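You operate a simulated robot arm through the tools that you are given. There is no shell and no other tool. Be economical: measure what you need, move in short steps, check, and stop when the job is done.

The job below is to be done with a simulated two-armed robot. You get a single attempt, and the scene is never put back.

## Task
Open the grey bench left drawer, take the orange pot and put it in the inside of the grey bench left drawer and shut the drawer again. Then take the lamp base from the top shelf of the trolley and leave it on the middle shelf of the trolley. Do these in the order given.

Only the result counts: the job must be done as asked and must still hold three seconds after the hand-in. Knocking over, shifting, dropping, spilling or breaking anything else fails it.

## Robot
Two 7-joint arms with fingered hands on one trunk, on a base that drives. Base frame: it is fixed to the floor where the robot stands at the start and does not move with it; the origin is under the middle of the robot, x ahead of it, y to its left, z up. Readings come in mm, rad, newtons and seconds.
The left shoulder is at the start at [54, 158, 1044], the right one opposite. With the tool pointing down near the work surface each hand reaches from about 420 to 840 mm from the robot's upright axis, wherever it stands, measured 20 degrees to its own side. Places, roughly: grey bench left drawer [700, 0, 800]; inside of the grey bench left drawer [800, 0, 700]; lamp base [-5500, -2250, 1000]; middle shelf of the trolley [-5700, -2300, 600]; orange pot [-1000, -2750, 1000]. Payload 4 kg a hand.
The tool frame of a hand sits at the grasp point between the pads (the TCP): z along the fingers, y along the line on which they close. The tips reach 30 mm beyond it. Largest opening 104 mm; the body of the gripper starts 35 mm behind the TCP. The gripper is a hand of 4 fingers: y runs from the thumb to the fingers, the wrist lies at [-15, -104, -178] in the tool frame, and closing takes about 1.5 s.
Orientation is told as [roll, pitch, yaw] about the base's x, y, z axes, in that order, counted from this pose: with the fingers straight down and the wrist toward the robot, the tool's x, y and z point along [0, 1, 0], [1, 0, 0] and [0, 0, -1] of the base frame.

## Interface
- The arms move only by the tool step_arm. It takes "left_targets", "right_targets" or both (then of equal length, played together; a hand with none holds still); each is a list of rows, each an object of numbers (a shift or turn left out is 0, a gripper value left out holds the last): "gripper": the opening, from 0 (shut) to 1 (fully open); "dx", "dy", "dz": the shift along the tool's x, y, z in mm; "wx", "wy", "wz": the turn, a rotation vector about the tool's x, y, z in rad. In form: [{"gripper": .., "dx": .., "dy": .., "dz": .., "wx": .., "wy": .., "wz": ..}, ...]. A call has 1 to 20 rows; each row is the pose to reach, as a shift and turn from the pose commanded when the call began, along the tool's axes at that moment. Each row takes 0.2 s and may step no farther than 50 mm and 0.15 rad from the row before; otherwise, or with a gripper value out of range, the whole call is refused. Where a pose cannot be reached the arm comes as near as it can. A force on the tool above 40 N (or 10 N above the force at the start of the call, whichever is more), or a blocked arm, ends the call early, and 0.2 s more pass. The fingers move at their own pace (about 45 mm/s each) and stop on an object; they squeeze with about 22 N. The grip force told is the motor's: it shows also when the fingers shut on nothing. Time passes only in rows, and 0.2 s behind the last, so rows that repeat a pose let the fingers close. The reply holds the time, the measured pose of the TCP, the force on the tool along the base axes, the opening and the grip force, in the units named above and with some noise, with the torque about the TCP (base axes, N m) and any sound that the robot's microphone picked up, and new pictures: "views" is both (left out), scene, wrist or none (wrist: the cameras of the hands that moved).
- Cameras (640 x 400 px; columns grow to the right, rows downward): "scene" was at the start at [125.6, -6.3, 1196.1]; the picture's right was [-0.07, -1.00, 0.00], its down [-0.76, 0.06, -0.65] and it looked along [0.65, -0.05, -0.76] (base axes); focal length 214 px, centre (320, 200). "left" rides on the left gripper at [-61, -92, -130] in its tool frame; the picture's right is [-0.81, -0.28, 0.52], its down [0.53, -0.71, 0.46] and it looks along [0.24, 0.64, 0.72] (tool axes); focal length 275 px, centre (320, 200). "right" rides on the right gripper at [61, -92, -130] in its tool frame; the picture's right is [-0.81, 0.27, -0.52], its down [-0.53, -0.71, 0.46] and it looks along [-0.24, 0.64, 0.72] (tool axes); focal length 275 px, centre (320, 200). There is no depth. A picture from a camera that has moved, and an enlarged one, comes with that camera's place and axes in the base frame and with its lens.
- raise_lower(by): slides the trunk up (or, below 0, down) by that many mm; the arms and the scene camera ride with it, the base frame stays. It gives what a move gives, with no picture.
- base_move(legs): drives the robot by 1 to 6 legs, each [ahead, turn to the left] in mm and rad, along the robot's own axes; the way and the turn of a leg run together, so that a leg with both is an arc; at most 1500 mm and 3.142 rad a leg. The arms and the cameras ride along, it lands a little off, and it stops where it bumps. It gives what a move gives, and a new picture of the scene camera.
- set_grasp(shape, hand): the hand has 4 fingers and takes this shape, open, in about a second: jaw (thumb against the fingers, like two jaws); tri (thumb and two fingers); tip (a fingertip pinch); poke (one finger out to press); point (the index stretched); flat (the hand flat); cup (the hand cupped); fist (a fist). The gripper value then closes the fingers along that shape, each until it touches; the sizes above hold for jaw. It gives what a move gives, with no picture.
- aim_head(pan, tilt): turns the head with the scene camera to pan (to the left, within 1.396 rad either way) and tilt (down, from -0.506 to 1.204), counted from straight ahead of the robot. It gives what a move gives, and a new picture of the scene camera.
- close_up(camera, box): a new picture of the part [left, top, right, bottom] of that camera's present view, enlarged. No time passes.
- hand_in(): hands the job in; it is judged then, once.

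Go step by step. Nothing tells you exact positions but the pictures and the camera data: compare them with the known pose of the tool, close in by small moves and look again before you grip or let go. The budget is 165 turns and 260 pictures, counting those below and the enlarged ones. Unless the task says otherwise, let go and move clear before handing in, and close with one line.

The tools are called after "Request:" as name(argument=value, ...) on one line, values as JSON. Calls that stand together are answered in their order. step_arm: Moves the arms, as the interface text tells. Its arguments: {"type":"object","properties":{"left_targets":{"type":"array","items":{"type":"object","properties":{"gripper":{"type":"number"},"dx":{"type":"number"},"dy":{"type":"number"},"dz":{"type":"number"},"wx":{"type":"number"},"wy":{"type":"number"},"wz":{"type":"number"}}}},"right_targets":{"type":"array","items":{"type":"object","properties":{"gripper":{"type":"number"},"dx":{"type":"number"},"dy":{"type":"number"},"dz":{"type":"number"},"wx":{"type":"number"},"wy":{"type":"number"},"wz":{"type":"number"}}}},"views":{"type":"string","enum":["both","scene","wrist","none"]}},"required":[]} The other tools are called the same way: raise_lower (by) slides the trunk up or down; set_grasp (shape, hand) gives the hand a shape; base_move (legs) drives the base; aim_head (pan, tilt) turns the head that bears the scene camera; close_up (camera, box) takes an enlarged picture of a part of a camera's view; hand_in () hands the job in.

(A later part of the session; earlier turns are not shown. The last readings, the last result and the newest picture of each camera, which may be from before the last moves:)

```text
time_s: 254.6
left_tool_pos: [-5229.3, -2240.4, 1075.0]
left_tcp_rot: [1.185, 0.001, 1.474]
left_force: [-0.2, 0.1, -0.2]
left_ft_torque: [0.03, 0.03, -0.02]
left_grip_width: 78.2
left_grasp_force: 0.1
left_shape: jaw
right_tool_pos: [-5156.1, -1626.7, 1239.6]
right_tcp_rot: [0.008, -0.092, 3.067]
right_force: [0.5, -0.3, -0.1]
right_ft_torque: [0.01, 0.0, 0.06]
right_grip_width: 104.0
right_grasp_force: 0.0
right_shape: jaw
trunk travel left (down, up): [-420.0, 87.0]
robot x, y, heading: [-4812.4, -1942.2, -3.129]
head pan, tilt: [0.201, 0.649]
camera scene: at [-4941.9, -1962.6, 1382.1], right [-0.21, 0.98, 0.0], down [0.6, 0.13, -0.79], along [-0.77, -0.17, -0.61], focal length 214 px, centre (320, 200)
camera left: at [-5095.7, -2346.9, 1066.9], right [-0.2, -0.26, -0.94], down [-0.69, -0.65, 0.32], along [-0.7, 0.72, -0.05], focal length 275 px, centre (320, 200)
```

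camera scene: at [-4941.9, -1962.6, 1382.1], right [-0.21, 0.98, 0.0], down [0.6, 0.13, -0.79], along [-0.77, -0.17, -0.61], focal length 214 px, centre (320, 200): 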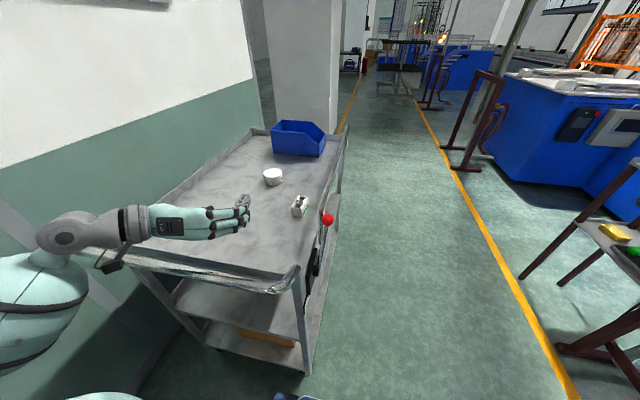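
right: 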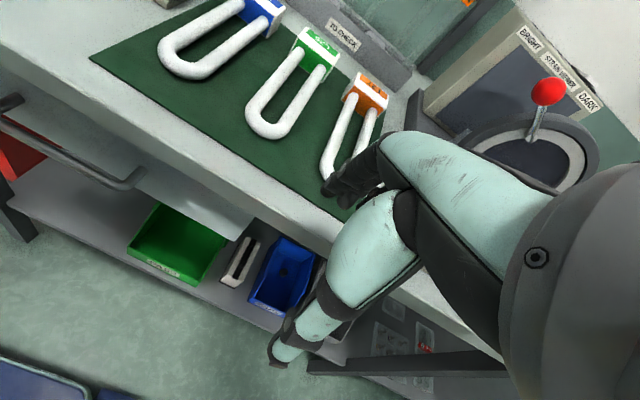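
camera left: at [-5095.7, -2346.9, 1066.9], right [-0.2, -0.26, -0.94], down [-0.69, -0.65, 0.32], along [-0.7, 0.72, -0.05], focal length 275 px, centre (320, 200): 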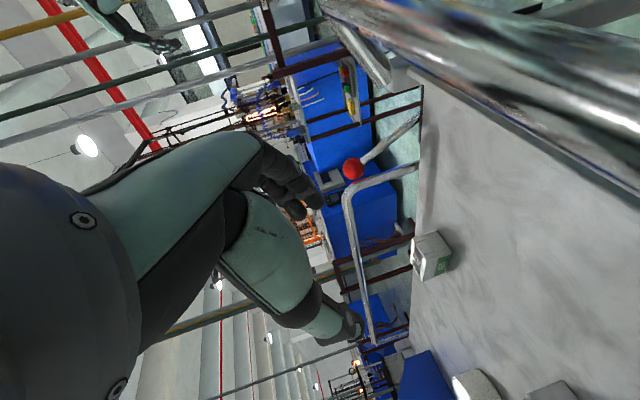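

Triangulated: lamp base centre (−5466, −2154, 923), shelf ≈900. I steepen the hand to about 50° from vertical so the forearm clears the push handle, and move above the base.

Request:
step_arm(left_targets=[{"wy": -0.1, "dx": 15}, {"wy": -0.2, "dx": 30, "dy": 8, "dz": 20}, {"wy": -0.312, "dx": 32, "dy": 20, "dz": 60}, {"wy": -0.312, "dx": 34, "dy": 31, "dz": 105}, {"wy": -0.312, "dx": 35, "dy": 43, "dz": 150}, {"wy": -0.312, "dx": 36, "dy": 54, "dz": 195}, {"wy": -0.312, "dx": 37, "dy": 62.6, "dz": 238}, {"wy": -0.312, "dx": 37, "dy": 62.6, "dz": 238}])

Request:
close_up(camera="scene", box=[180, 140, 360, 260])

```text
time_s: 256.4
left_tool_pos: [-5459.4, -2152.9, 1018.5]
left_tcp_rot: [0.873, 0.002, 1.472]
left_force: [0.3, 0.7, -0.3]
left_ft_torque: [0.02, 0.02, -0.04]
left_grip_width: 78.4
left_grasp_force: 0.0
left_shape: jaw
right_tool_pos: [-5156.0, -1626.9, 1240.0]
right_tcp_rot: [0.011, -0.095, 3.065]
right_force: [-0.1, -1.0, -0.5]
right_ft_torque: [-0.04, 0.03, 0.03]
right_grip_width: 104.0
right_grasp_force: 0.1
right_shape: jaw
trunk travel left (down, up): [-420.0, 87.0]
robot x, y, heading: [-4812.1, -1943.7, -3.131]
head pan, tilt: [0.201, 0.649]
camera scene: at [-4941.4, -1962.9, 1382.2], right [-0.21, 0.98, 0.0], down [0.6, 0.13, -0.79], along [-0.77, -0.17, -0.61], focal length 214 px, centre (320, 200)
camera left: at [-5330.2, -2259.2, 1054.6], right [0.1, -0.29, -0.95], down [-0.76, -0.64, 0.12], along [-0.64, 0.71, -0.28], focal length 275 px, centre (320, 200)
```

scene: 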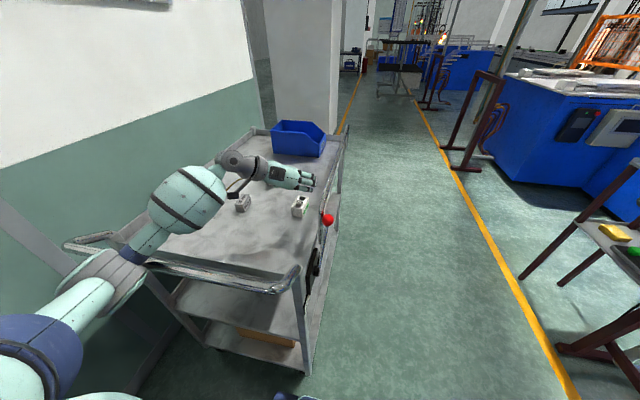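
left: 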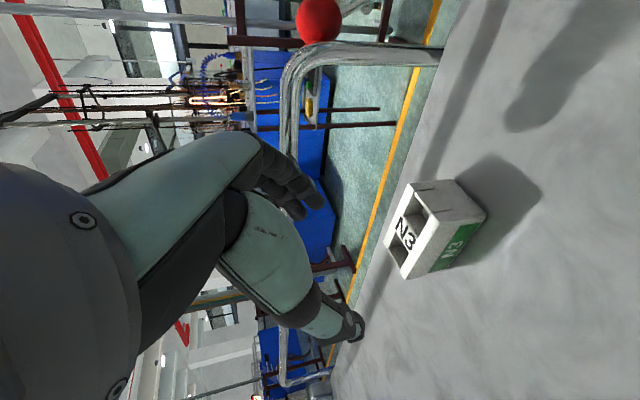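

```text
3.33 times, centred on (270, 200) of scene
camera zoom: at [-4941.4, -1962.9, 1382.2], right [-0.21, 0.98, 0.0], down [0.6, 0.13, -0.79], along [-0.77, -0.17, -0.61], focal length 715 px, centre (487, 200)
```

zoom: 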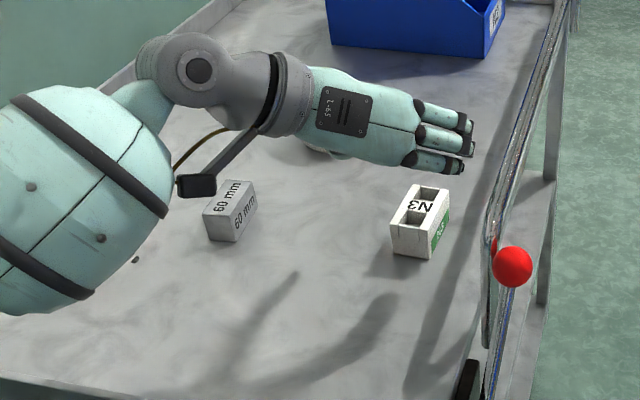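

The base is aligned with the axes (x −5435…−5502, y −2126…−2166). I square the hand up and descend halfway for a check.

Request:
step_arm(left_targets=[{"dx": -10, "dy": 1, "dz": 8, "wx": 0.04, "wz": -0.033}, {"dx": -20, "dy": 2, "dz": 16, "wx": 0.0766, "wz": -0.0643}, {"dx": -32, "dy": 3, "dz": 26, "wx": 0.0766, "wz": -0.0643}, {"dx": -32, "dy": 3, "dz": 26, "wx": 0.0766, "wz": -0.0643}], views="wrist")

Request:
close_up(camera="scene", box=[210, 150, 350, 240])

```text
time_s: 257.4
left_tool_pos: [-5460.6, -2153.5, 990.7]
left_tcp_rot: [0.892, 0.009, 1.577]
left_force: [0.1, -0.3, -0.3]
left_ft_torque: [-0.04, 0.0, 0.0]
left_grip_width: 78.4
left_grasp_force: 0.0
left_shape: jaw
right_tool_pos: [-5155.2, -1621.6, 1240.2]
right_tcp_rot: [0.015, -0.097, 3.067]
right_force: [-0.1, 0.2, 2.0]
right_ft_torque: [-0.02, 0.02, 0.01]
right_grip_width: 103.8
right_grasp_force: 0.0
right_shape: jaw
trunk travel left (down, up): [-420.0, 87.0]
robot x, y, heading: [-4805.9, -1943.5, -3.131]
head pan, tilt: [0.201, 0.649]
camera left: at [-5320.0, -2245.0, 1024.9], right [0.11, -0.28, -0.95], down [-0.69, -0.72, 0.13], along [-0.72, 0.64, -0.27], focal length 275 px, centre (320, 200)
```

left: 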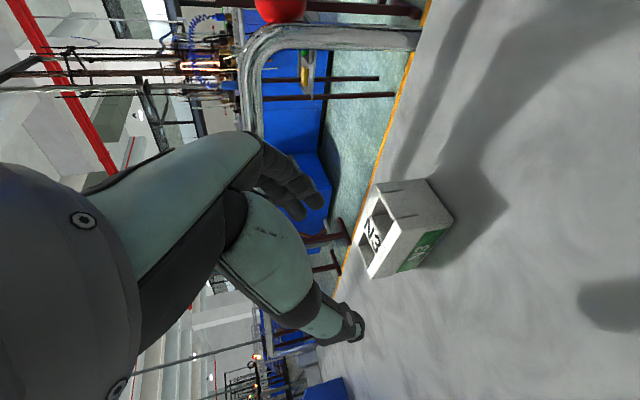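

```text
4.44 times, centred on (280, 195) of scene
camera zoom: at [-4940.5, -1957.4, 1383.2], right [-0.21, 0.98, -0.01], down [0.6, 0.12, -0.79], along [-0.77, -0.17, -0.61], focal length 953 px, centre (498, 222)
```

zoom: 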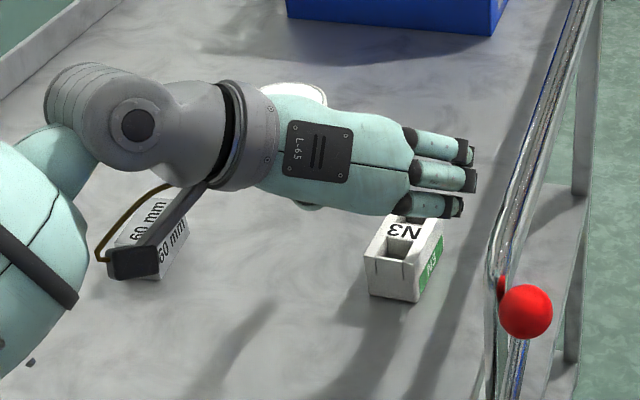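

Aligned. I descend the remaining 48 mm around the base.

Request:
step_arm(left_targets=[{"dx": -11, "dz": 7}, {"dx": -22, "dz": 14}, {"dx": -31, "dz": 20}, {"dx": -36, "dz": 23}, {"dx": -40.5, "dz": 26}, {"dx": -40.5, "dz": 26}], views="wrist")

Request:
close_up(camera="scene", box=[210, 150, 350, 240])

```text
time_s: 259.0
left_tool_pos: [-5456.3, -2162.8, 996.4]
left_tcp_rot: [0.987, 0.011, 1.59]
left_force: [0.7, -1.0, -3.0]
left_ft_torque: [0.15, 0.26, -0.07]
left_grip_width: 78.2
left_grasp_force: 0.1
left_shape: jaw
right_tool_pos: [-5135.2, -1624.6, 1242.0]
right_tcp_rot: [0.011, -0.116, 3.067]
right_force: [0.6, -2.0, 0.8]
right_ft_torque: [0.06, 0.04, -0.01]
right_grip_width: 104.1
right_grasp_force: 0.0
right_shape: jaw
trunk travel left (down, up): [-420.0, 87.0]
robot x, y, heading: [-4811.8, -1940.5, -3.132]
head pan, tilt: [0.201, 0.649]
stopped in row 6 (left hand): the arm was blocked; the commanded pose is now the measured one
camera left: at [-5311.7, -2253.4, 1017.2], right [0.02, -0.29, -0.96], down [-0.66, -0.72, 0.2], along [-0.75, 0.63, -0.2], focal length 275 px, centre (320, 200)
```

left: 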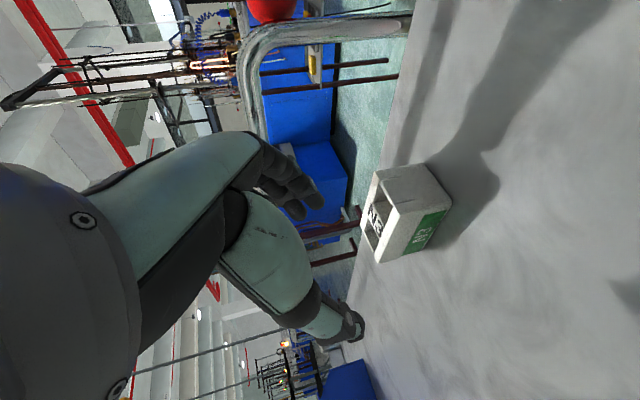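

```text
4.44 times, centred on (280, 195) of scene
camera zoom: at [-4936.7, -1958.3, 1379.4], right [-0.21, 0.98, 0.0], down [0.6, 0.12, -0.79], along [-0.77, -0.17, -0.61], focal length 953 px, centre (498, 222)
```

zoom: 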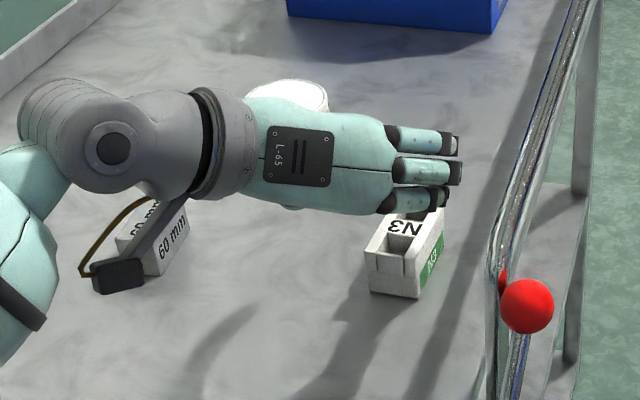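

The arm was stopped: its drooping elbow puts the forearm against the push handle. A straighter, higher arm clears it, so I raise the trunk 80 mm, back up 130 mm and reach forward again.

Request:
raise_lower(by=80)

Request:
base_move(legs=[[-135, 0]])

Request:
close_up(camera="scene", box=[60, 130, 380, 330])

```text
time_s: 260.2
left_tool_pos: [-5458.8, -2166.4, 1071.3]
left_tcp_rot: [0.973, 0.009, 1.591]
left_force: [1.0, -1.4, -1.2]
left_ft_torque: [-0.01, -0.01, -0.01]
left_grip_width: 78.2
left_grasp_force: 0.1
left_shape: jaw
right_tool_pos: [-5141.9, -1627.7, 1325.7]
right_tcp_rot: [0.01, -0.107, 3.066]
right_force: [-0.7, -0.3, 0.0]
right_ft_torque: [0.01, -0.02, 0.02]
right_grip_width: 104.1
right_grasp_force: 0.1
right_shape: jaw
trunk travel left (down, up): [-500.0, 7.0]
robot x, y, heading: [-4811.2, -1942.2, -3.135]
head pan, tilt: [0.201, 0.649]
```

```text
time_s: 261.5
left_tool_pos: [-5325.0, -2163.8, 1069.8]
left_tcp_rot: [0.971, 0.007, 1.59]
left_force: [1.4, 1.3, 1.6]
left_ft_torque: [-0.04, 0.0, 0.02]
left_grip_width: 78.2
left_grasp_force: 0.1
left_shape: jaw
right_tool_pos: [-5007.4, -1624.8, 1323.1]
right_tcp_rot: [0.011, -0.107, 3.063]
right_force: [0.6, 0.0, 0.2]
right_ft_torque: [0.0, 0.07, 0.0]
right_grip_width: 103.8
right_grasp_force: 0.0
right_shape: jaw
trunk travel left (down, up): [-500.0, 7.0]
robot x, y, heading: [-4675.6, -1947.5, -3.133]
head pan, tilt: [0.201, 0.649]
camera scene: at [-4792.2, -1960.6, 1463.2], right [-0.21, 0.98, 0.0], down [0.59, 0.13, -0.8], along [-0.78, -0.17, -0.61], focal length 214 px, centre (320, 200)
```

scene: 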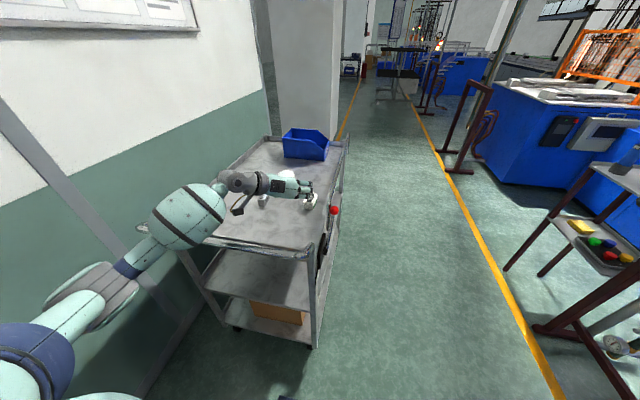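

```text
2.00 times, centred on (220, 230) of scene
camera zoom: at [-4792.2, -1960.6, 1463.2], right [-0.21, 0.98, 0.0], down [0.59, 0.13, -0.8], along [-0.78, -0.17, -0.61], focal length 429 px, centre (520, 140)
```

zoom: 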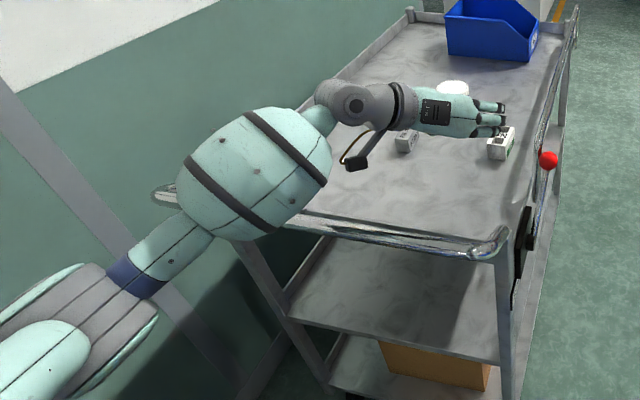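

The forearm is clear above the handle now. I reach forward again over the lamp base.

Request:
step_arm(left_targets=[{"dx": 8, "dy": 4, "dz": 35, "wy": -0.03}, {"dx": 16, "dy": 8, "dz": 70, "wy": -0.06}, {"dx": 22, "dy": 12, "dz": 105, "wy": -0.09}, {"dx": 28.7, "dy": 16.5, "dz": 139, "wy": -0.09}, {"dx": 28.7, "dy": 16.5, "dz": 139, "wy": -0.09}])

Request:
close_up(camera="scene", box=[220, 130, 360, 220])

```text
time_s: 262.7
left_tool_pos: [-5455.0, -2149.5, 1016.8]
left_tcp_rot: [0.886, 0.008, 1.588]
left_force: [0.6, -0.4, 0.4]
left_ft_torque: [0.03, 0.02, 0.0]
left_grip_width: 78.0
left_grasp_force: 0.0
left_shape: jaw
right_tool_pos: [-5003.0, -1627.7, 1325.2]
right_tcp_rot: [0.009, -0.112, 3.067]
right_force: [0.7, 0.5, 0.7]
right_ft_torque: [0.02, 0.01, -0.01]
right_grip_width: 103.9
right_grasp_force: 0.0
right_shape: jaw
trunk travel left (down, up): [-500.0, 7.0]
robot x, y, heading: [-4672.0, -1940.8, -3.127]
head pan, tilt: [0.201, 0.649]
camera scene: at [-4802.4, -1961.3, 1462.4], right [-0.21, 0.98, 0.0], down [0.6, 0.13, -0.79], along [-0.77, -0.17, -0.61], focal length 214 px, centre (320, 200)
camera left: at [-5313.8, -2239.4, 1051.7], right [0.12, -0.28, -0.95], down [-0.68, -0.72, 0.13], along [-0.73, 0.63, -0.27], focal length 275 px, centre (320, 200)
```

scene: 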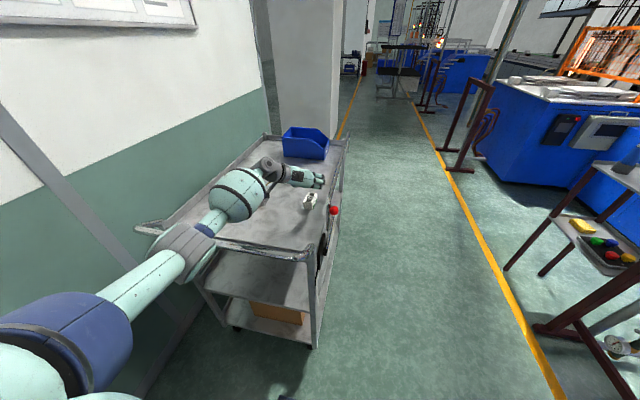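
left: 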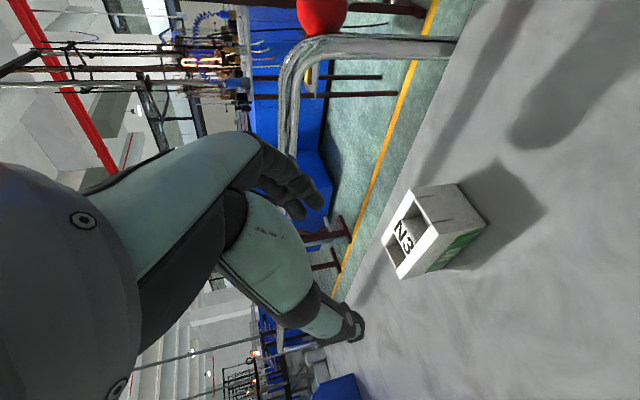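

```text
4.44 times, centred on (290, 175) of scene
camera zoom: at [-4802.4, -1961.3, 1462.4], right [-0.21, 0.98, 0.0], down [0.6, 0.13, -0.79], along [-0.77, -0.17, -0.61], focal length 953 px, centre (453, 311)
```

zoom: 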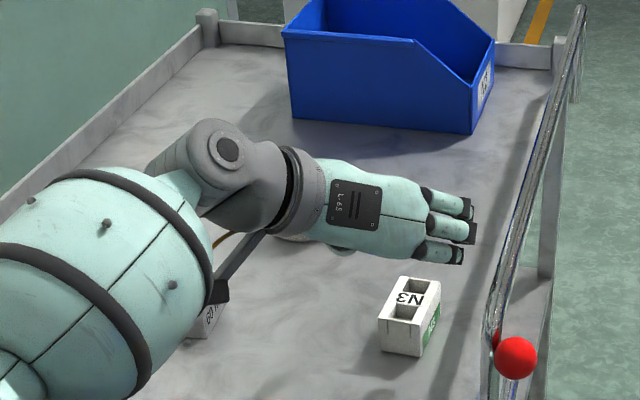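

The base has not moved and I am centred on it. I descend 72 mm in steps.

Request:
step_arm(left_targets=[{"dx": -14, "dy": -1, "dz": 11.5}, {"dx": -28, "dy": -2, "dz": 23}, {"dx": -40, "dy": -2, "dz": 33}, {"dx": -49, "dy": -2, "dz": 40}, {"dx": -56, "dy": -2, "dz": 45.7}, {"dx": -56, "dy": -2, "dz": 45.7}], views="wrist")

Request:
close_up(camera="scene", box=[220, 130, 360, 220])

```text
time_s: 264.1
left_tool_pos: [-5462.2, -2153.3, 938.7]
left_tcp_rot: [0.882, 0.007, 1.584]
left_force: [-1.2, 0.0, -0.6]
left_ft_torque: [-0.02, -0.01, -0.01]
left_grip_width: 78.3
left_grasp_force: 0.1
left_shape: jaw
right_tool_pos: [-5007.6, -1627.3, 1323.7]
right_tcp_rot: [0.009, -0.106, 3.067]
right_force: [-0.5, 0.0, 0.1]
right_ft_torque: [0.01, 0.03, 0.04]
right_grip_width: 103.9
right_grasp_force: 0.0
right_shape: jaw
trunk travel left (down, up): [-500.0, 7.0]
robot x, y, heading: [-4676.9, -1945.2, -3.132]
head pan, tilt: [0.201, 0.649]
camera left: at [-5321.1, -2243.7, 974.6], right [0.12, -0.28, -0.95], down [-0.68, -0.72, 0.13], along [-0.72, 0.63, -0.28], focal length 275 px, centre (320, 200)
```

left: 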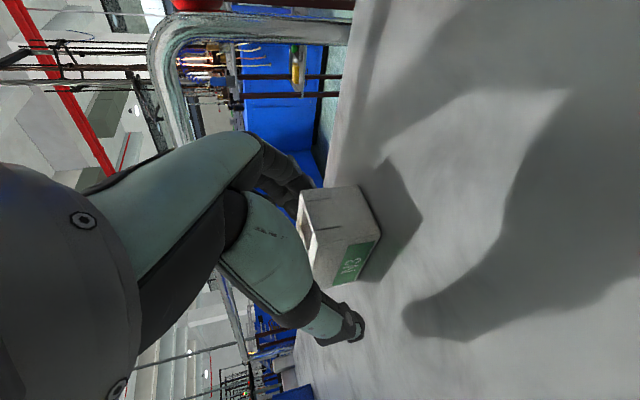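

```text
4.44 times, centred on (290, 175) of scene
camera zoom: at [-4807.4, -1961.0, 1461.9], right [-0.21, 0.98, 0.0], down [0.6, 0.13, -0.79], along [-0.77, -0.17, -0.61], focal length 953 px, centre (453, 311)
```

zoom: 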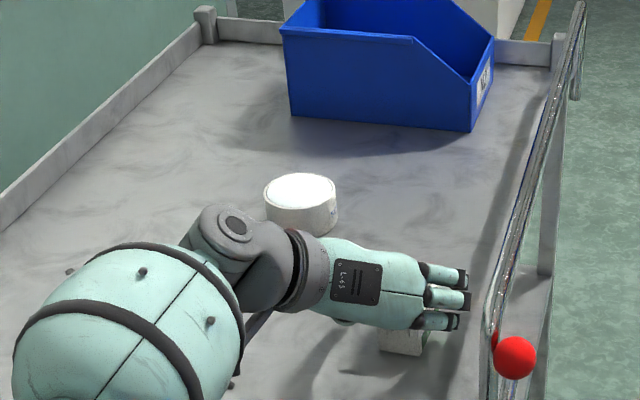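

The base is between thumb and fingers just above the shelf. I close the hand.

Request:
step_arm(left_targets=[{"gripper": 0.5}, {"gripper": 0.2}, {"gripper": 0}, {"gripper": 0}, {"gripper": 0}, {"gripper": 0}, {"gripper": 0}], views="wrist")

```text
time_s: 265.7
left_tool_pos: [-5462.5, -2153.8, 939.2]
left_tcp_rot: [0.882, 0.005, 1.588]
left_force: [0.4, 0.0, -0.2]
left_ft_torque: [0.03, 0.02, 0.04]
left_grip_width: 34.9
left_grasp_force: 21.8
left_shape: jaw
right_tool_pos: [-5006.7, -1627.1, 1324.7]
right_tcp_rot: [0.009, -0.107, 3.065]
right_force: [-0.2, -0.9, -0.3]
right_ft_torque: [-0.02, -0.01, 0.02]
right_grip_width: 103.9
right_grasp_force: 0.0
right_shape: jaw
trunk travel left (down, up): [-500.0, 7.0]
robot x, y, heading: [-4677.9, -1939.7, -3.133]
head pan, tilt: [0.201, 0.649]
camera left: at [-5321.2, -2244.1, 974.8], right [0.12, -0.28, -0.95], down [-0.68, -0.72, 0.13], along [-0.73, 0.63, -0.28], focal length 275 px, centre (320, 200)
```

left: 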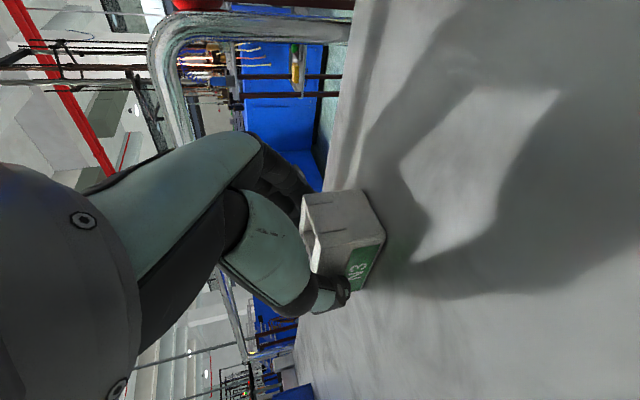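

Held firmly. I lift it 100 mm straight up and check.

Request:
step_arm(left_targets=[{"dx": 15, "dz": -12.7}, {"dx": 31, "dz": -25}, {"dx": 54, "dz": -44}, {"dx": 77, "dz": -64}, {"dx": 85, "dz": -70}, {"dx": 85, "dz": -70}])

```text
time_s: 266.2
left_tool_pos: [-5445.8, -2152.9, 969.0]
left_tcp_rot: [0.894, 0.009, 1.585]
left_force: [0.6, -0.2, -0.3]
left_ft_torque: [0.03, -0.01, 0.01]
left_grip_width: 35.2
left_grasp_force: 22.2
left_shape: jaw
right_tool_pos: [-4990.8, -1629.2, 1329.1]
right_tcp_rot: [0.007, -0.121, 3.066]
right_force: [-0.3, -0.3, -0.8]
right_ft_torque: [0.02, 0.02, 0.0]
right_grip_width: 104.0
right_grasp_force: 0.0
right_shape: jaw
trunk travel left (down, up): [-500.0, 7.0]
robot x, y, heading: [-4673.0, -1943.8, -3.129]
head pan, tilt: [0.201, 0.649]
stopped in row 2 (left hand): the arm was blocked; the commanded pose is now the measured one
camera scene: at [-4806.0, -1961.6, 1461.9], right [-0.21, 0.98, 0.0], down [0.6, 0.13, -0.79], along [-0.77, -0.17, -0.61], focal length 214 px, centre (320, 200)
camera left: at [-5305.6, -2243.8, 1001.8], right [0.11, -0.28, -0.95], down [-0.68, -0.72, 0.14], along [-0.73, 0.63, -0.27], focal length 275 px, centre (320, 200)
```

scene: 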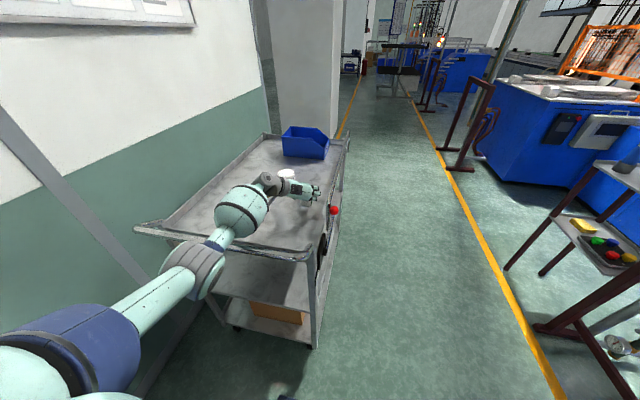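
left: 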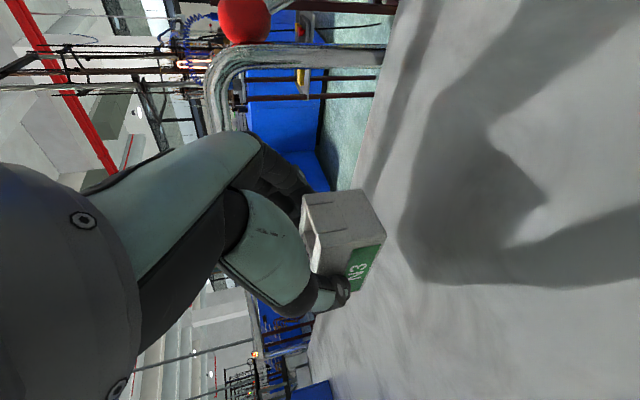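

It lifted 30 mm, then the elbow brushed the handle. I back the base 60 mm to free the elbow, then lift on.

Request:
base_move(legs=[[-60, 0]])

Request:
step_arm(left_targets=[{"dx": 15, "dz": -12.7}, {"dx": 31, "dz": -25}, {"dx": 54, "dz": -44}, {"dx": 70, "dz": -57}, {"dx": 70, "dz": -57}])

```text
time_s: 267.2
left_tool_pos: [-5383.7, -2148.2, 972.2]
left_tcp_rot: [0.897, 0.008, 1.585]
left_force: [0.9, -0.1, -0.7]
left_ft_torque: [-0.05, -0.01, 0.04]
left_grip_width: 34.8
left_grasp_force: 22.4
left_shape: jaw
right_tool_pos: [-4931.3, -1622.8, 1328.1]
right_tcp_rot: [0.011, -0.119, 3.066]
right_force: [0.2, 0.6, -0.4]
right_ft_torque: [-0.02, 0.05, 0.01]
right_grip_width: 104.1
right_grasp_force: 0.1
right_shape: jaw
trunk travel left (down, up): [-500.0, 7.0]
robot x, y, heading: [-4612.0, -1941.4, -3.13]
head pan, tilt: [0.201, 0.649]
camera scene: at [-4718.5, -1959.3, 1464.3], right [-0.21, 0.98, 0.0], down [0.59, 0.13, -0.8], along [-0.78, -0.17, -0.6], focal length 214 px, centre (320, 200)
```

scene: 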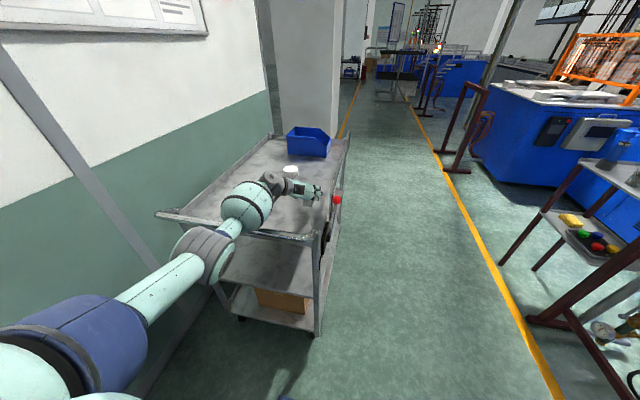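

```text
time_s: 268.4
left_tool_pos: [-5393.3, -2148.4, 1054.3]
left_tcp_rot: [0.89, 0.007, 1.585]
left_force: [0.7, -0.2, -0.2]
left_ft_torque: [0.0, 0.02, 0.01]
left_grip_width: 34.7
left_grasp_force: 21.6
left_shape: jaw
right_tool_pos: [-4941.8, -1625.7, 1326.1]
right_tcp_rot: [0.007, -0.114, 3.067]
right_force: [1.1, 0.6, 1.1]
right_ft_torque: [-0.01, 0.04, -0.03]
right_grip_width: 103.7
right_grasp_force: 0.1
right_shape: jaw
trunk travel left (down, up): [-500.0, 7.0]
robot x, y, heading: [-4610.9, -1939.4, -3.134]
head pan, tilt: [0.201, 0.649]
camera scene: at [-4745.7, -1960.7, 1461.9], right [-0.21, 0.98, 0.0], down [0.6, 0.13, -0.79], along [-0.77, -0.17, -0.61], focal length 214 px, centre (320, 200)
camera left: at [-5252.1, -2239.1, 1089.9], right [0.11, -0.28, -0.95], down [-0.68, -0.72, 0.13], along [-0.72, 0.63, -0.27], focal length 275 px, centre (320, 200)
```

scene: 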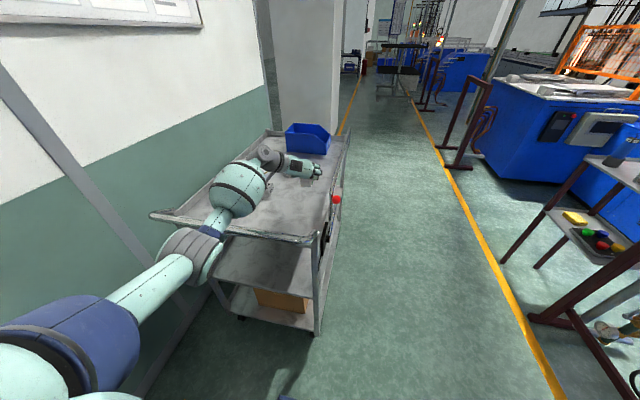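
left: 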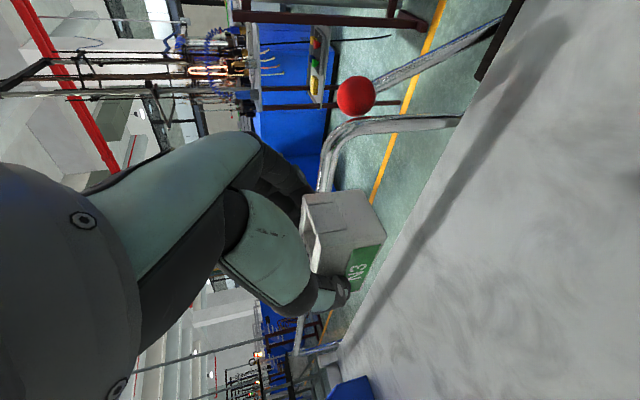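

The lamp base is held clear. I back out 340 mm past the push handle and look at the middle shelf.

Request:
base_move(legs=[[-340, 0]])

Request:
raise_lower(by=-330)

Request:
aim_head(pan=0.25, tilt=0.35)

Request:
close_up(camera="scene", box=[220, 130, 400, 280])

```text
time_s: 270.7
left_tool_pos: [-5052.4, -2144.0, 1053.5]
left_tcp_rot: [0.888, 0.007, 1.586]
left_force: [-0.3, 0.2, -1.3]
left_ft_torque: [0.0, 0.0, 0.0]
left_grip_width: 35.2
left_grasp_force: 22.1
left_shape: jaw
right_tool_pos: [-4604.2, -1622.4, 1324.6]
right_tcp_rot: [0.006, -0.11, 3.069]
right_force: [-0.2, 0.3, -0.6]
right_ft_torque: [0.05, -0.01, 0.02]
right_grip_width: 103.8
right_grasp_force: 0.2
right_shape: jaw
trunk travel left (down, up): [-500.0, 7.0]
robot x, y, heading: [-4272.2, -1936.8, -3.128]
head pan, tilt: [0.201, 0.649]
camera scene: at [-4406.9, -1956.8, 1461.6], right [-0.21, 0.98, 0.0], down [0.6, 0.13, -0.79], along [-0.77, -0.17, -0.62], focal length 214 px, centre (320, 200)
```

scene: 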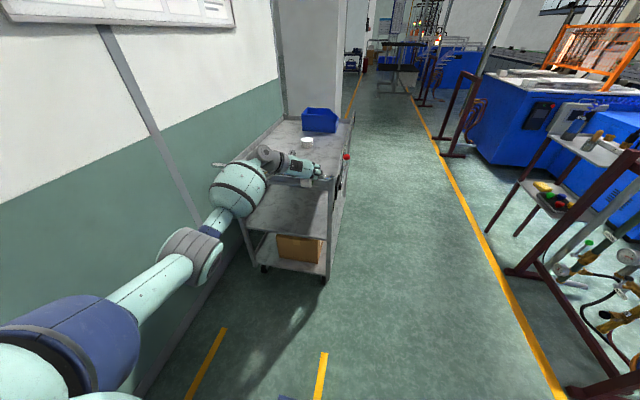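

```text
time_s: 273.9
left_tool_pos: [-5038.2, -2144.2, 734.4]
left_tcp_rot: [0.902, 0.007, 1.583]
left_force: [0.1, 0.2, -0.6]
left_ft_torque: [-0.01, 0.0, 0.0]
left_grip_width: 35.1
left_grasp_force: 22.0
left_shape: jaw
right_tool_pos: [-4587.2, -1624.0, 1000.7]
right_tcp_rot: [0.008, -0.126, 3.067]
right_force: [-0.2, -0.4, 0.5]
right_ft_torque: [0.02, -0.02, -0.01]
right_grip_width: 103.7
right_grasp_force: 0.0
right_shape: jaw
trunk travel left (down, up): [-170.0, 337.0]
robot x, y, heading: [-4270.3, -1937.8, -3.129]
head pan, tilt: [0.201, 0.649]
```

```text
time_s: 274.8
left_tool_pos: [-5038.7, -2145.9, 733.9]
left_tcp_rot: [0.901, 0.008, 1.584]
left_force: [1.1, 0.1, -0.2]
left_ft_torque: [0.03, 0.05, 0.05]
left_grip_width: 35.1
left_grasp_force: 22.3
left_shape: jaw
right_tool_pos: [-4586.3, -1623.1, 1000.0]
right_tcp_rot: [0.008, -0.125, 3.069]
right_force: [-0.1, 0.8, -1.0]
right_ft_torque: [0.0, 0.04, 0.03]
right_grip_width: 103.9
right_grasp_force: 0.0
right_shape: jaw
trunk travel left (down, up): [-170.0, 337.0]
robot x, y, heading: [-4268.8, -1935.4, -3.13]
head pan, tilt: [0.25, 0.351]
camera scene: at [-4405.6, -1962.4, 1159.5], right [-0.26, 0.97, 0.0], down [0.35, 0.09, -0.93], along [-0.9, -0.24, -0.36], focal length 214 px, centre (320, 200)
```

scene: 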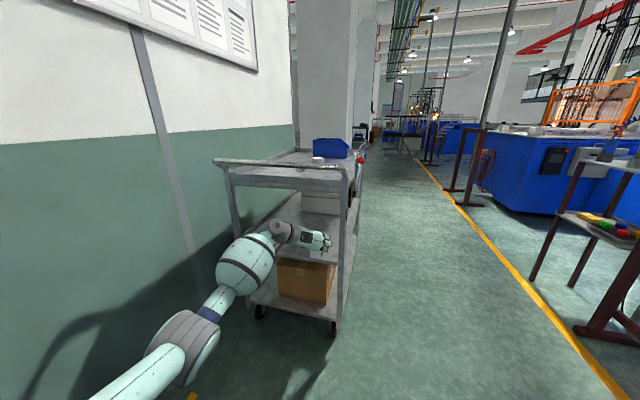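

```text
2.67 times, centred on (310, 205) of scene
camera zoom: at [-4405.6, -1962.4, 1159.5], right [-0.26, 0.97, 0.0], down [0.35, 0.09, -0.93], along [-0.9, -0.24, -0.36], focal length 572 px, centre (347, 187)
```

zoom: 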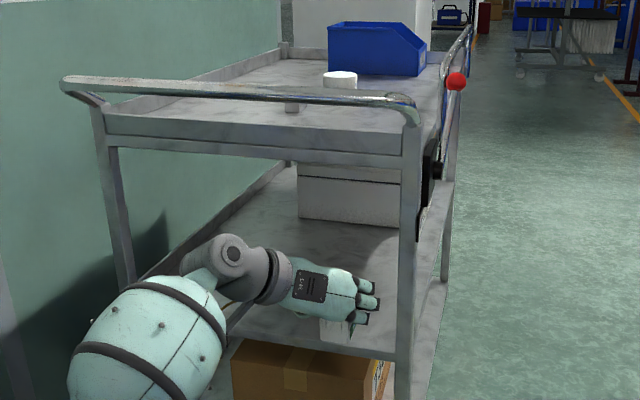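

The shelf geometry reads: top ≈898, middle shelf ≈500, wide open at this end. I lower further to carry height ≈605 and shift the hand toward the shelf's middle (y≈−2265).

Request:
raise_lower(by=-130)

Request:
step_arm(left_targets=[{"dy": -30}, {"dy": -60}, {"dy": -90}, {"dy": -120}, {"dy": -120}], views="none")

Request:
base_move(legs=[[170, 0]])

Request:
close_up(camera="scene", box=[200, 120, 400, 270])

Request:
close_up(camera="left", box=[0, 0, 640, 400])

```text
time_s: 276.3
left_tool_pos: [-5038.8, -2145.4, 602.3]
left_tcp_rot: [0.903, 0.009, 1.584]
left_force: [0.1, 0.4, -1.0]
left_ft_torque: [0.02, 0.04, 0.02]
left_grip_width: 35.4
left_grasp_force: 21.7
left_shape: jaw
right_tool_pos: [-4585.4, -1624.4, 869.3]
right_tcp_rot: [0.009, -0.127, 3.068]
right_force: [-0.4, -0.1, -0.3]
right_ft_torque: [0.0, 0.0, 0.0]
right_grip_width: 103.9
right_grasp_force: 0.1
right_shape: jaw
trunk travel left (down, up): [-40.0, 467.0]
robot x, y, heading: [-4272.9, -1937.9, -3.128]
head pan, tilt: [0.25, 0.351]
```

```text
time_s: 277.5
left_tool_pos: [-5037.1, -2266.4, 606.5]
left_tcp_rot: [0.9, 0.006, 1.585]
left_force: [-0.1, -1.0, -0.7]
left_ft_torque: [-0.04, 0.03, 0.03]
left_grip_width: 35.0
left_grasp_force: 22.8
left_shape: jaw
right_tool_pos: [-4585.4, -1624.5, 868.6]
right_tcp_rot: [0.01, -0.127, 3.068]
right_force: [0.7, -1.1, -0.3]
right_ft_torque: [-0.01, -0.06, 0.01]
right_grip_width: 103.9
right_grasp_force: 0.1
right_shape: jaw
trunk travel left (down, up): [-40.0, 467.0]
robot x, y, heading: [-4268.2, -1935.7, -3.129]
head pan, tilt: [0.25, 0.351]
```

```text
time_s: 279.0
left_tool_pos: [-5209.5, -2268.5, 604.5]
left_tcp_rot: [0.898, 0.008, 1.584]
left_force: [-0.4, -0.3, -0.4]
left_ft_torque: [0.02, -0.03, 0.01]
left_grip_width: 35.1
left_grasp_force: 22.3
left_shape: jaw
right_tool_pos: [-4758.1, -1624.6, 869.8]
right_tcp_rot: [0.009, -0.124, 3.069]
right_force: [-1.2, -0.6, -0.4]
right_ft_torque: [-0.01, 0.02, -0.05]
right_grip_width: 103.7
right_grasp_force: 0.2
right_shape: jaw
trunk travel left (down, up): [-40.0, 467.0]
robot x, y, heading: [-4445.2, -1937.9, -3.129]
head pan, tilt: [0.25, 0.351]
camera scene: at [-4576.5, -1964.6, 1028.1], right [-0.26, 0.97, 0.0], down [0.35, 0.09, -0.93], along [-0.9, -0.24, -0.36], focal length 214 px, centre (320, 200)
```

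scene: 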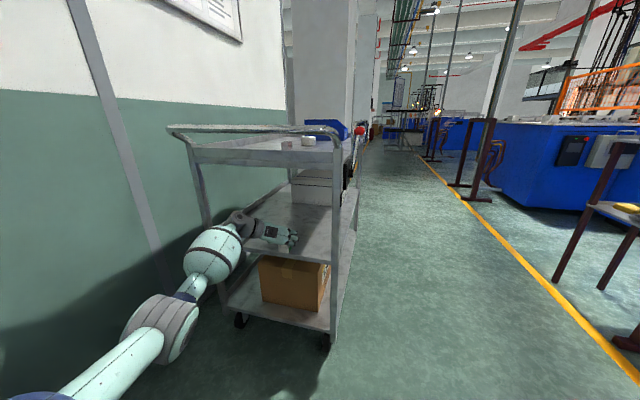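

```text
2.67 times, centred on (300, 195) of scene
camera zoom: at [-4576.5, -1964.6, 1028.1], right [-0.26, 0.97, 0.0], down [0.35, 0.09, -0.93], along [-0.9, -0.24, -0.36], focal length 572 px, centre (373, 213)
```

zoom: 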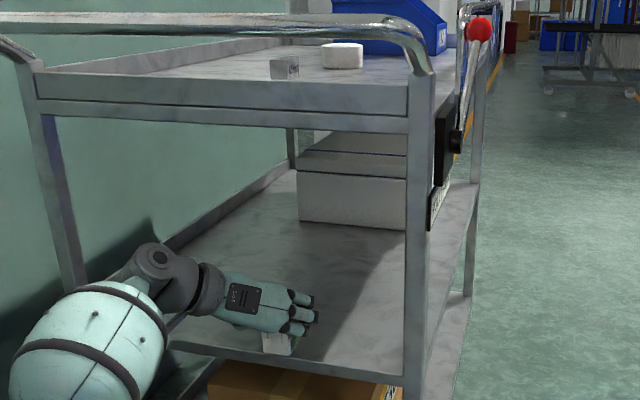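

```text
1.00 times, centred on (320, 200) of left (not enlarged: the box is as wide or as high as the picture)
camera zoom: at [-5068.4, -2359.4, 637.3], right [0.1, -0.28, -0.95], down [-0.68, -0.72, 0.14], along [-0.73, 0.63, -0.26], focal length 275 px, centre (320, 200)
```

zoom: 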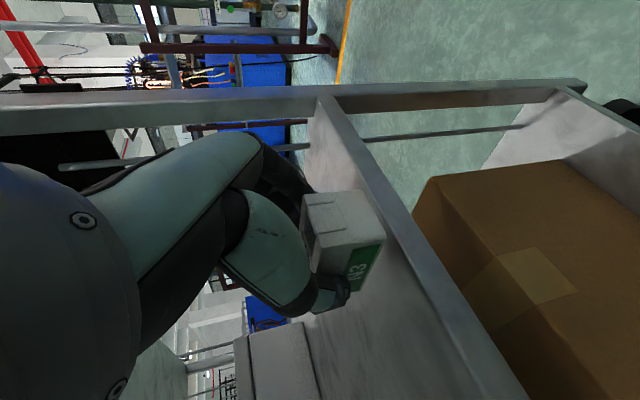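

Clear way: middle-shelf edge at z≈490, block bottom at ≈565. I drive 200 mm in.

Request:
base_move(legs=[[200, 0]])

Request:
close_up(camera="scene", box=[180, 120, 400, 285])

Request:
close_up(camera="left", box=[0, 0, 640, 400])

```text
time_s: 280.7
left_tool_pos: [-5406.9, -2273.1, 613.2]
left_tcp_rot: [0.912, 0.008, 1.587]
left_force: [0.1, 0.2, -1.3]
left_ft_torque: [0.0, 0.03, -0.01]
left_grip_width: 34.9
left_grasp_force: 21.7
left_shape: jaw
right_tool_pos: [-4954.2, -1629.8, 872.8]
right_tcp_rot: [0.008, -0.135, 3.072]
right_force: [0.5, 0.7, -0.8]
right_ft_torque: [0.0, -0.03, -0.01]
right_grip_width: 104.0
right_grasp_force: 0.1
right_shape: jaw
trunk travel left (down, up): [-40.0, 467.0]
robot x, y, heading: [-4647.9, -1941.8, -3.122]
head pan, tilt: [0.25, 0.351]
camera scene: at [-4781.1, -1967.5, 1028.1], right [-0.26, 0.97, 0.0], down [0.35, 0.09, -0.93], along [-0.9, -0.25, -0.36], focal length 214 px, centre (320, 200)
```

scene: 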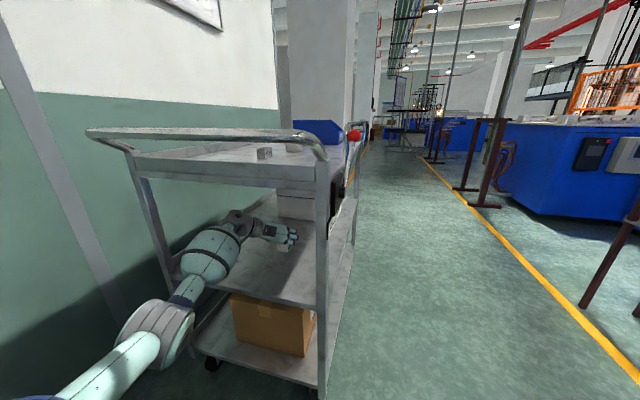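

```text
2.42 times, centred on (290, 202) of scene
camera zoom: at [-4781.1, -1967.5, 1028.1], right [-0.26, 0.97, 0.0], down [0.35, 0.09, -0.93], along [-0.9, -0.25, -0.36], focal length 520 px, centre (393, 194)
```

zoom: 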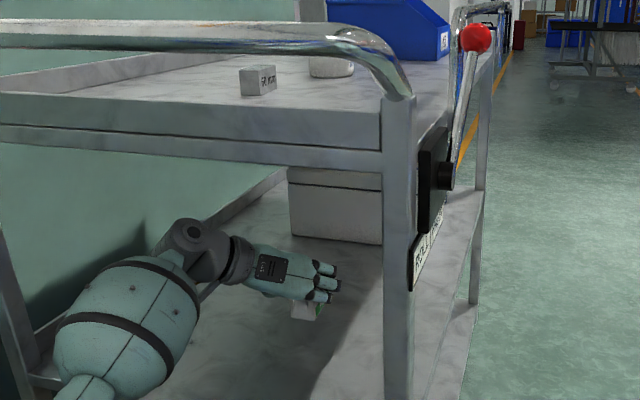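

```text
1.00 times, centred on (320, 200) of left (not enlarged: the box is as wide or as high as the picture)
camera zoom: at [-5265.4, -2364.1, 644.8], right [0.09, -0.28, -0.96], down [-0.68, -0.72, 0.15], along [-0.73, 0.63, -0.26], focal length 275 px, centre (320, 200)
```

zoom: 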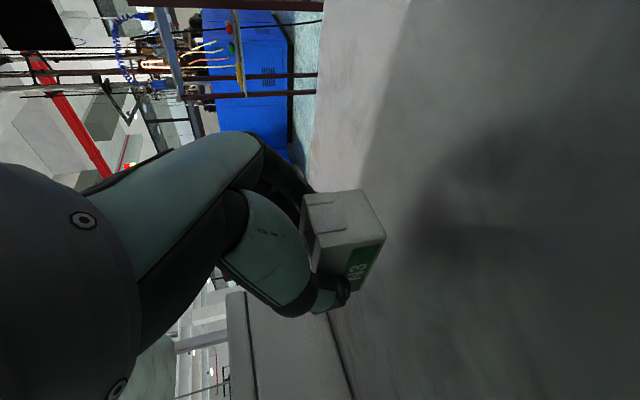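

The base hangs over the free part of the middle shelf. I lower the arm 60 mm, then continue in small steps till contact.

Request:
step_arm(left_targets=[{"dx": -12, "dz": 9.2}, {"dx": -24, "dz": 18.4}, {"dx": -36, "dz": 27.5}, {"dx": -47.5, "dz": 36.7}, {"dx": -47.5, "dz": 36.7}], views="wrist")

```text
time_s: 281.7
left_tool_pos: [-5400.5, -2275.6, 586.0]
left_tcp_rot: [0.961, -0.001, 1.587]
left_force: [1.1, -0.5, 2.8]
left_ft_torque: [-0.02, -0.02, -0.04]
left_grip_width: 35.6
left_grasp_force: 22.2
left_shape: jaw
right_tool_pos: [-4938.4, -1630.9, 886.8]
right_tcp_rot: [0.026, -0.167, 3.056]
right_force: [-0.7, -0.3, 0.1]
right_ft_torque: [0.0, -0.04, -0.02]
right_grip_width: 104.1
right_grasp_force: 0.2
right_shape: jaw
trunk travel left (down, up): [-40.0, 467.0]
robot x, y, heading: [-4648.1, -1941.2, -3.129]
head pan, tilt: [0.25, 0.351]
stopped in row 5 (left hand): the force on the tool passed its limit at 43 N (the readings are from after the stop); the commanded pose is now the measured one
camera left: at [-5257.1, -2366.3, 609.7], right [0.04, -0.27, -0.96], down [-0.67, -0.72, 0.18], along [-0.74, 0.63, -0.21], focal length 275 px, centre (320, 200)
```

left: 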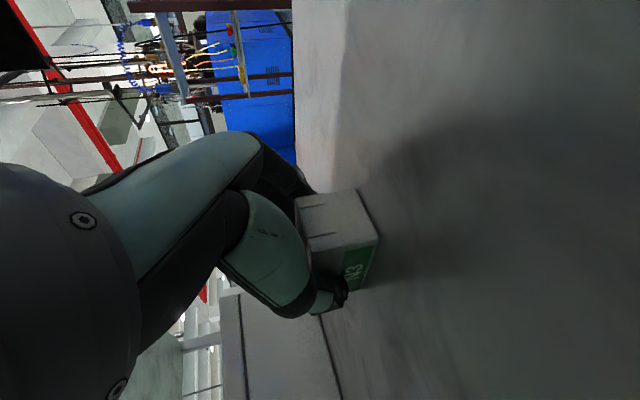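

Contact felt at TCP z≈586. I look whether the base rests on the shelf.

Request:
close_up(camera="scene", box=[230, 180, 350, 270])

Request:
close_up(camera="left", box=[260, 150, 460, 340])

```text
4.44 times, centred on (290, 225) of scene
camera zoom: at [-4780.9, -1968.5, 1027.9], right [-0.26, 0.97, 0.0], down [0.35, 0.09, -0.93], along [-0.9, -0.25, -0.36], focal length 953 px, centre (453, 89)
```

zoom: 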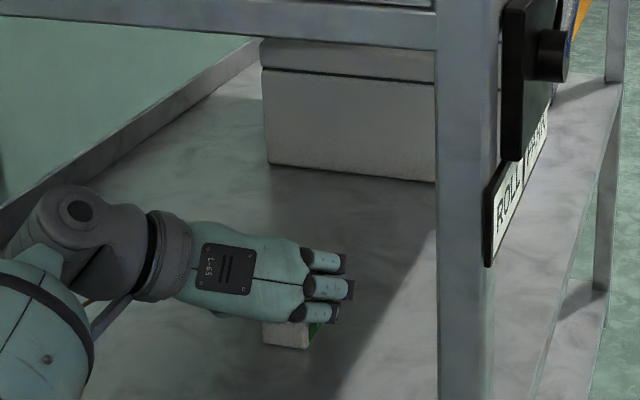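

```text
2.11 times, centred on (360, 245) of left
camera zoom: at [-5257.1, -2366.3, 609.7], right [0.04, -0.27, -0.96], down [-0.67, -0.72, 0.18], along [-0.74, 0.63, -0.21], focal length 580 px, centre (236, 105)
```

zoom: 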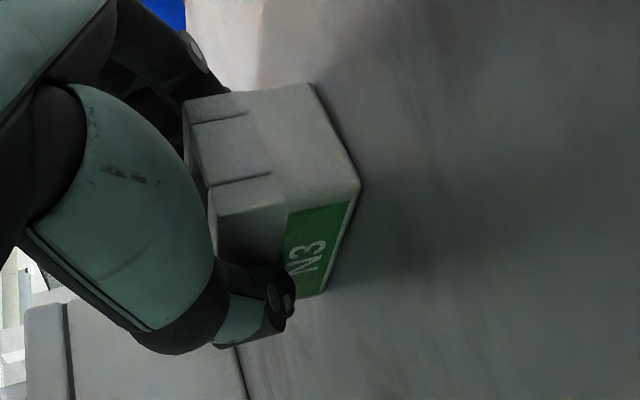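

Its rear edge touches the shelf while it is tilted slightly (0.08 rad). I level it and settle it gently.

Request:
step_arm(left_targets=[{"wy": -0.03}, {"wy": -0.06}, {"wy": -0.078}, {"wy": -0.078}], views="wrist")

```text
time_s: 282.7
left_tool_pos: [-5399.9, -2275.7, 586.8]
left_tcp_rot: [0.884, 0.004, 1.589]
left_force: [-1.0, -0.3, 4.0]
left_ft_torque: [0.06, 0.23, -0.01]
left_grip_width: 35.5
left_grasp_force: 22.5
left_shape: jaw
right_tool_pos: [-4936.7, -1629.8, 886.2]
right_tcp_rot: [0.023, -0.168, 3.058]
right_force: [-0.2, 0.4, 0.3]
right_ft_torque: [0.02, 0.0, -0.01]
right_grip_width: 104.0
right_grasp_force: 0.1
right_shape: jaw
trunk travel left (down, up): [-40.0, 467.0]
robot x, y, heading: [-4642.4, -1942.4, -3.126]
head pan, tilt: [0.25, 0.351]
camera left: at [-5258.8, -2365.8, 622.6], right [0.12, -0.27, -0.95], down [-0.68, -0.72, 0.12], along [-0.73, 0.63, -0.27], focal length 275 px, centre (320, 200)
```

left: 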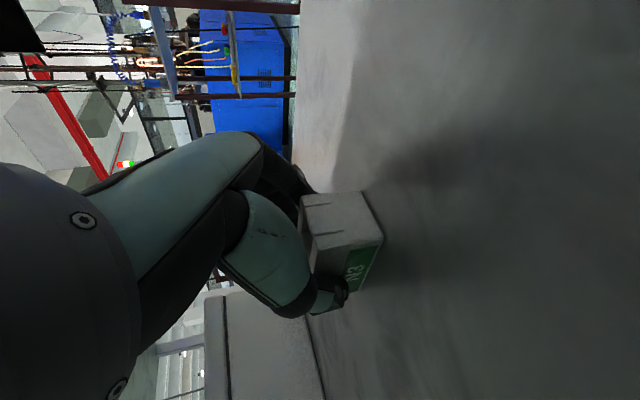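

It rests level with a light contact (4 N). I open the hand.

Request:
step_arm(left_targets=[{"gripper": 0.42}, {"gripper": 0.5}, {"gripper": 0.6}, {"gripper": 0.7}, {"gripper": 0.75}, {"gripper": 0.75}], views="wrist")

Request:
close_up(camera="scene", box=[230, 180, 350, 270])

```text
time_s: 284.1
left_tool_pos: [-5400.0, -2276.1, 587.2]
left_tcp_rot: [0.883, 0.003, 1.586]
left_force: [-0.2, 0.7, 0.4]
left_ft_torque: [-0.01, 0.02, 0.01]
left_grip_width: 77.5
left_grasp_force: 0.0
left_shape: jaw
right_tool_pos: [-4936.3, -1630.3, 886.7]
right_tcp_rot: [0.024, -0.168, 3.06]
right_force: [-0.4, 0.3, 0.7]
right_ft_torque: [0.0, 0.0, 0.01]
right_grip_width: 104.2
right_grasp_force: 0.1
right_shape: jaw
trunk travel left (down, up): [-40.0, 467.0]
robot x, y, heading: [-4645.5, -1943.3, -3.123]
head pan, tilt: [0.25, 0.351]
camera left: at [-5258.9, -2366.0, 621.8], right [0.12, -0.27, -0.95], down [-0.68, -0.72, 0.12], along [-0.73, 0.63, -0.27], focal length 275 px, centre (320, 200)
```

left: 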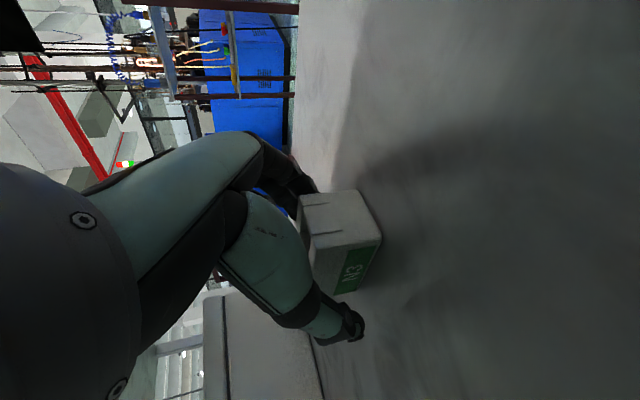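

```text
4.44 times, centred on (290, 225) of scene
camera zoom: at [-4779.7, -1967.4, 1028.3], right [-0.26, 0.97, 0.0], down [0.34, 0.09, -0.93], along [-0.9, -0.25, -0.36], focal length 953 px, centre (453, 89)
```

zoom: 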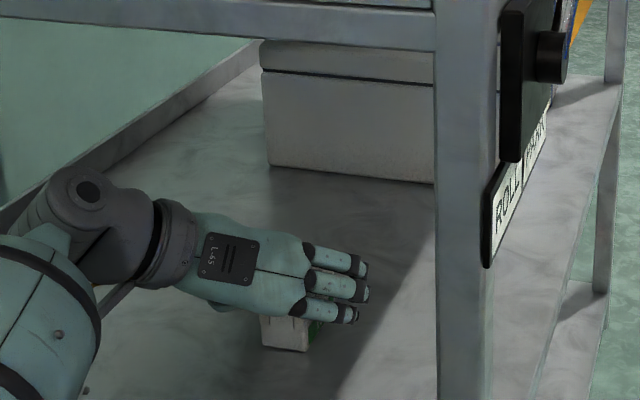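

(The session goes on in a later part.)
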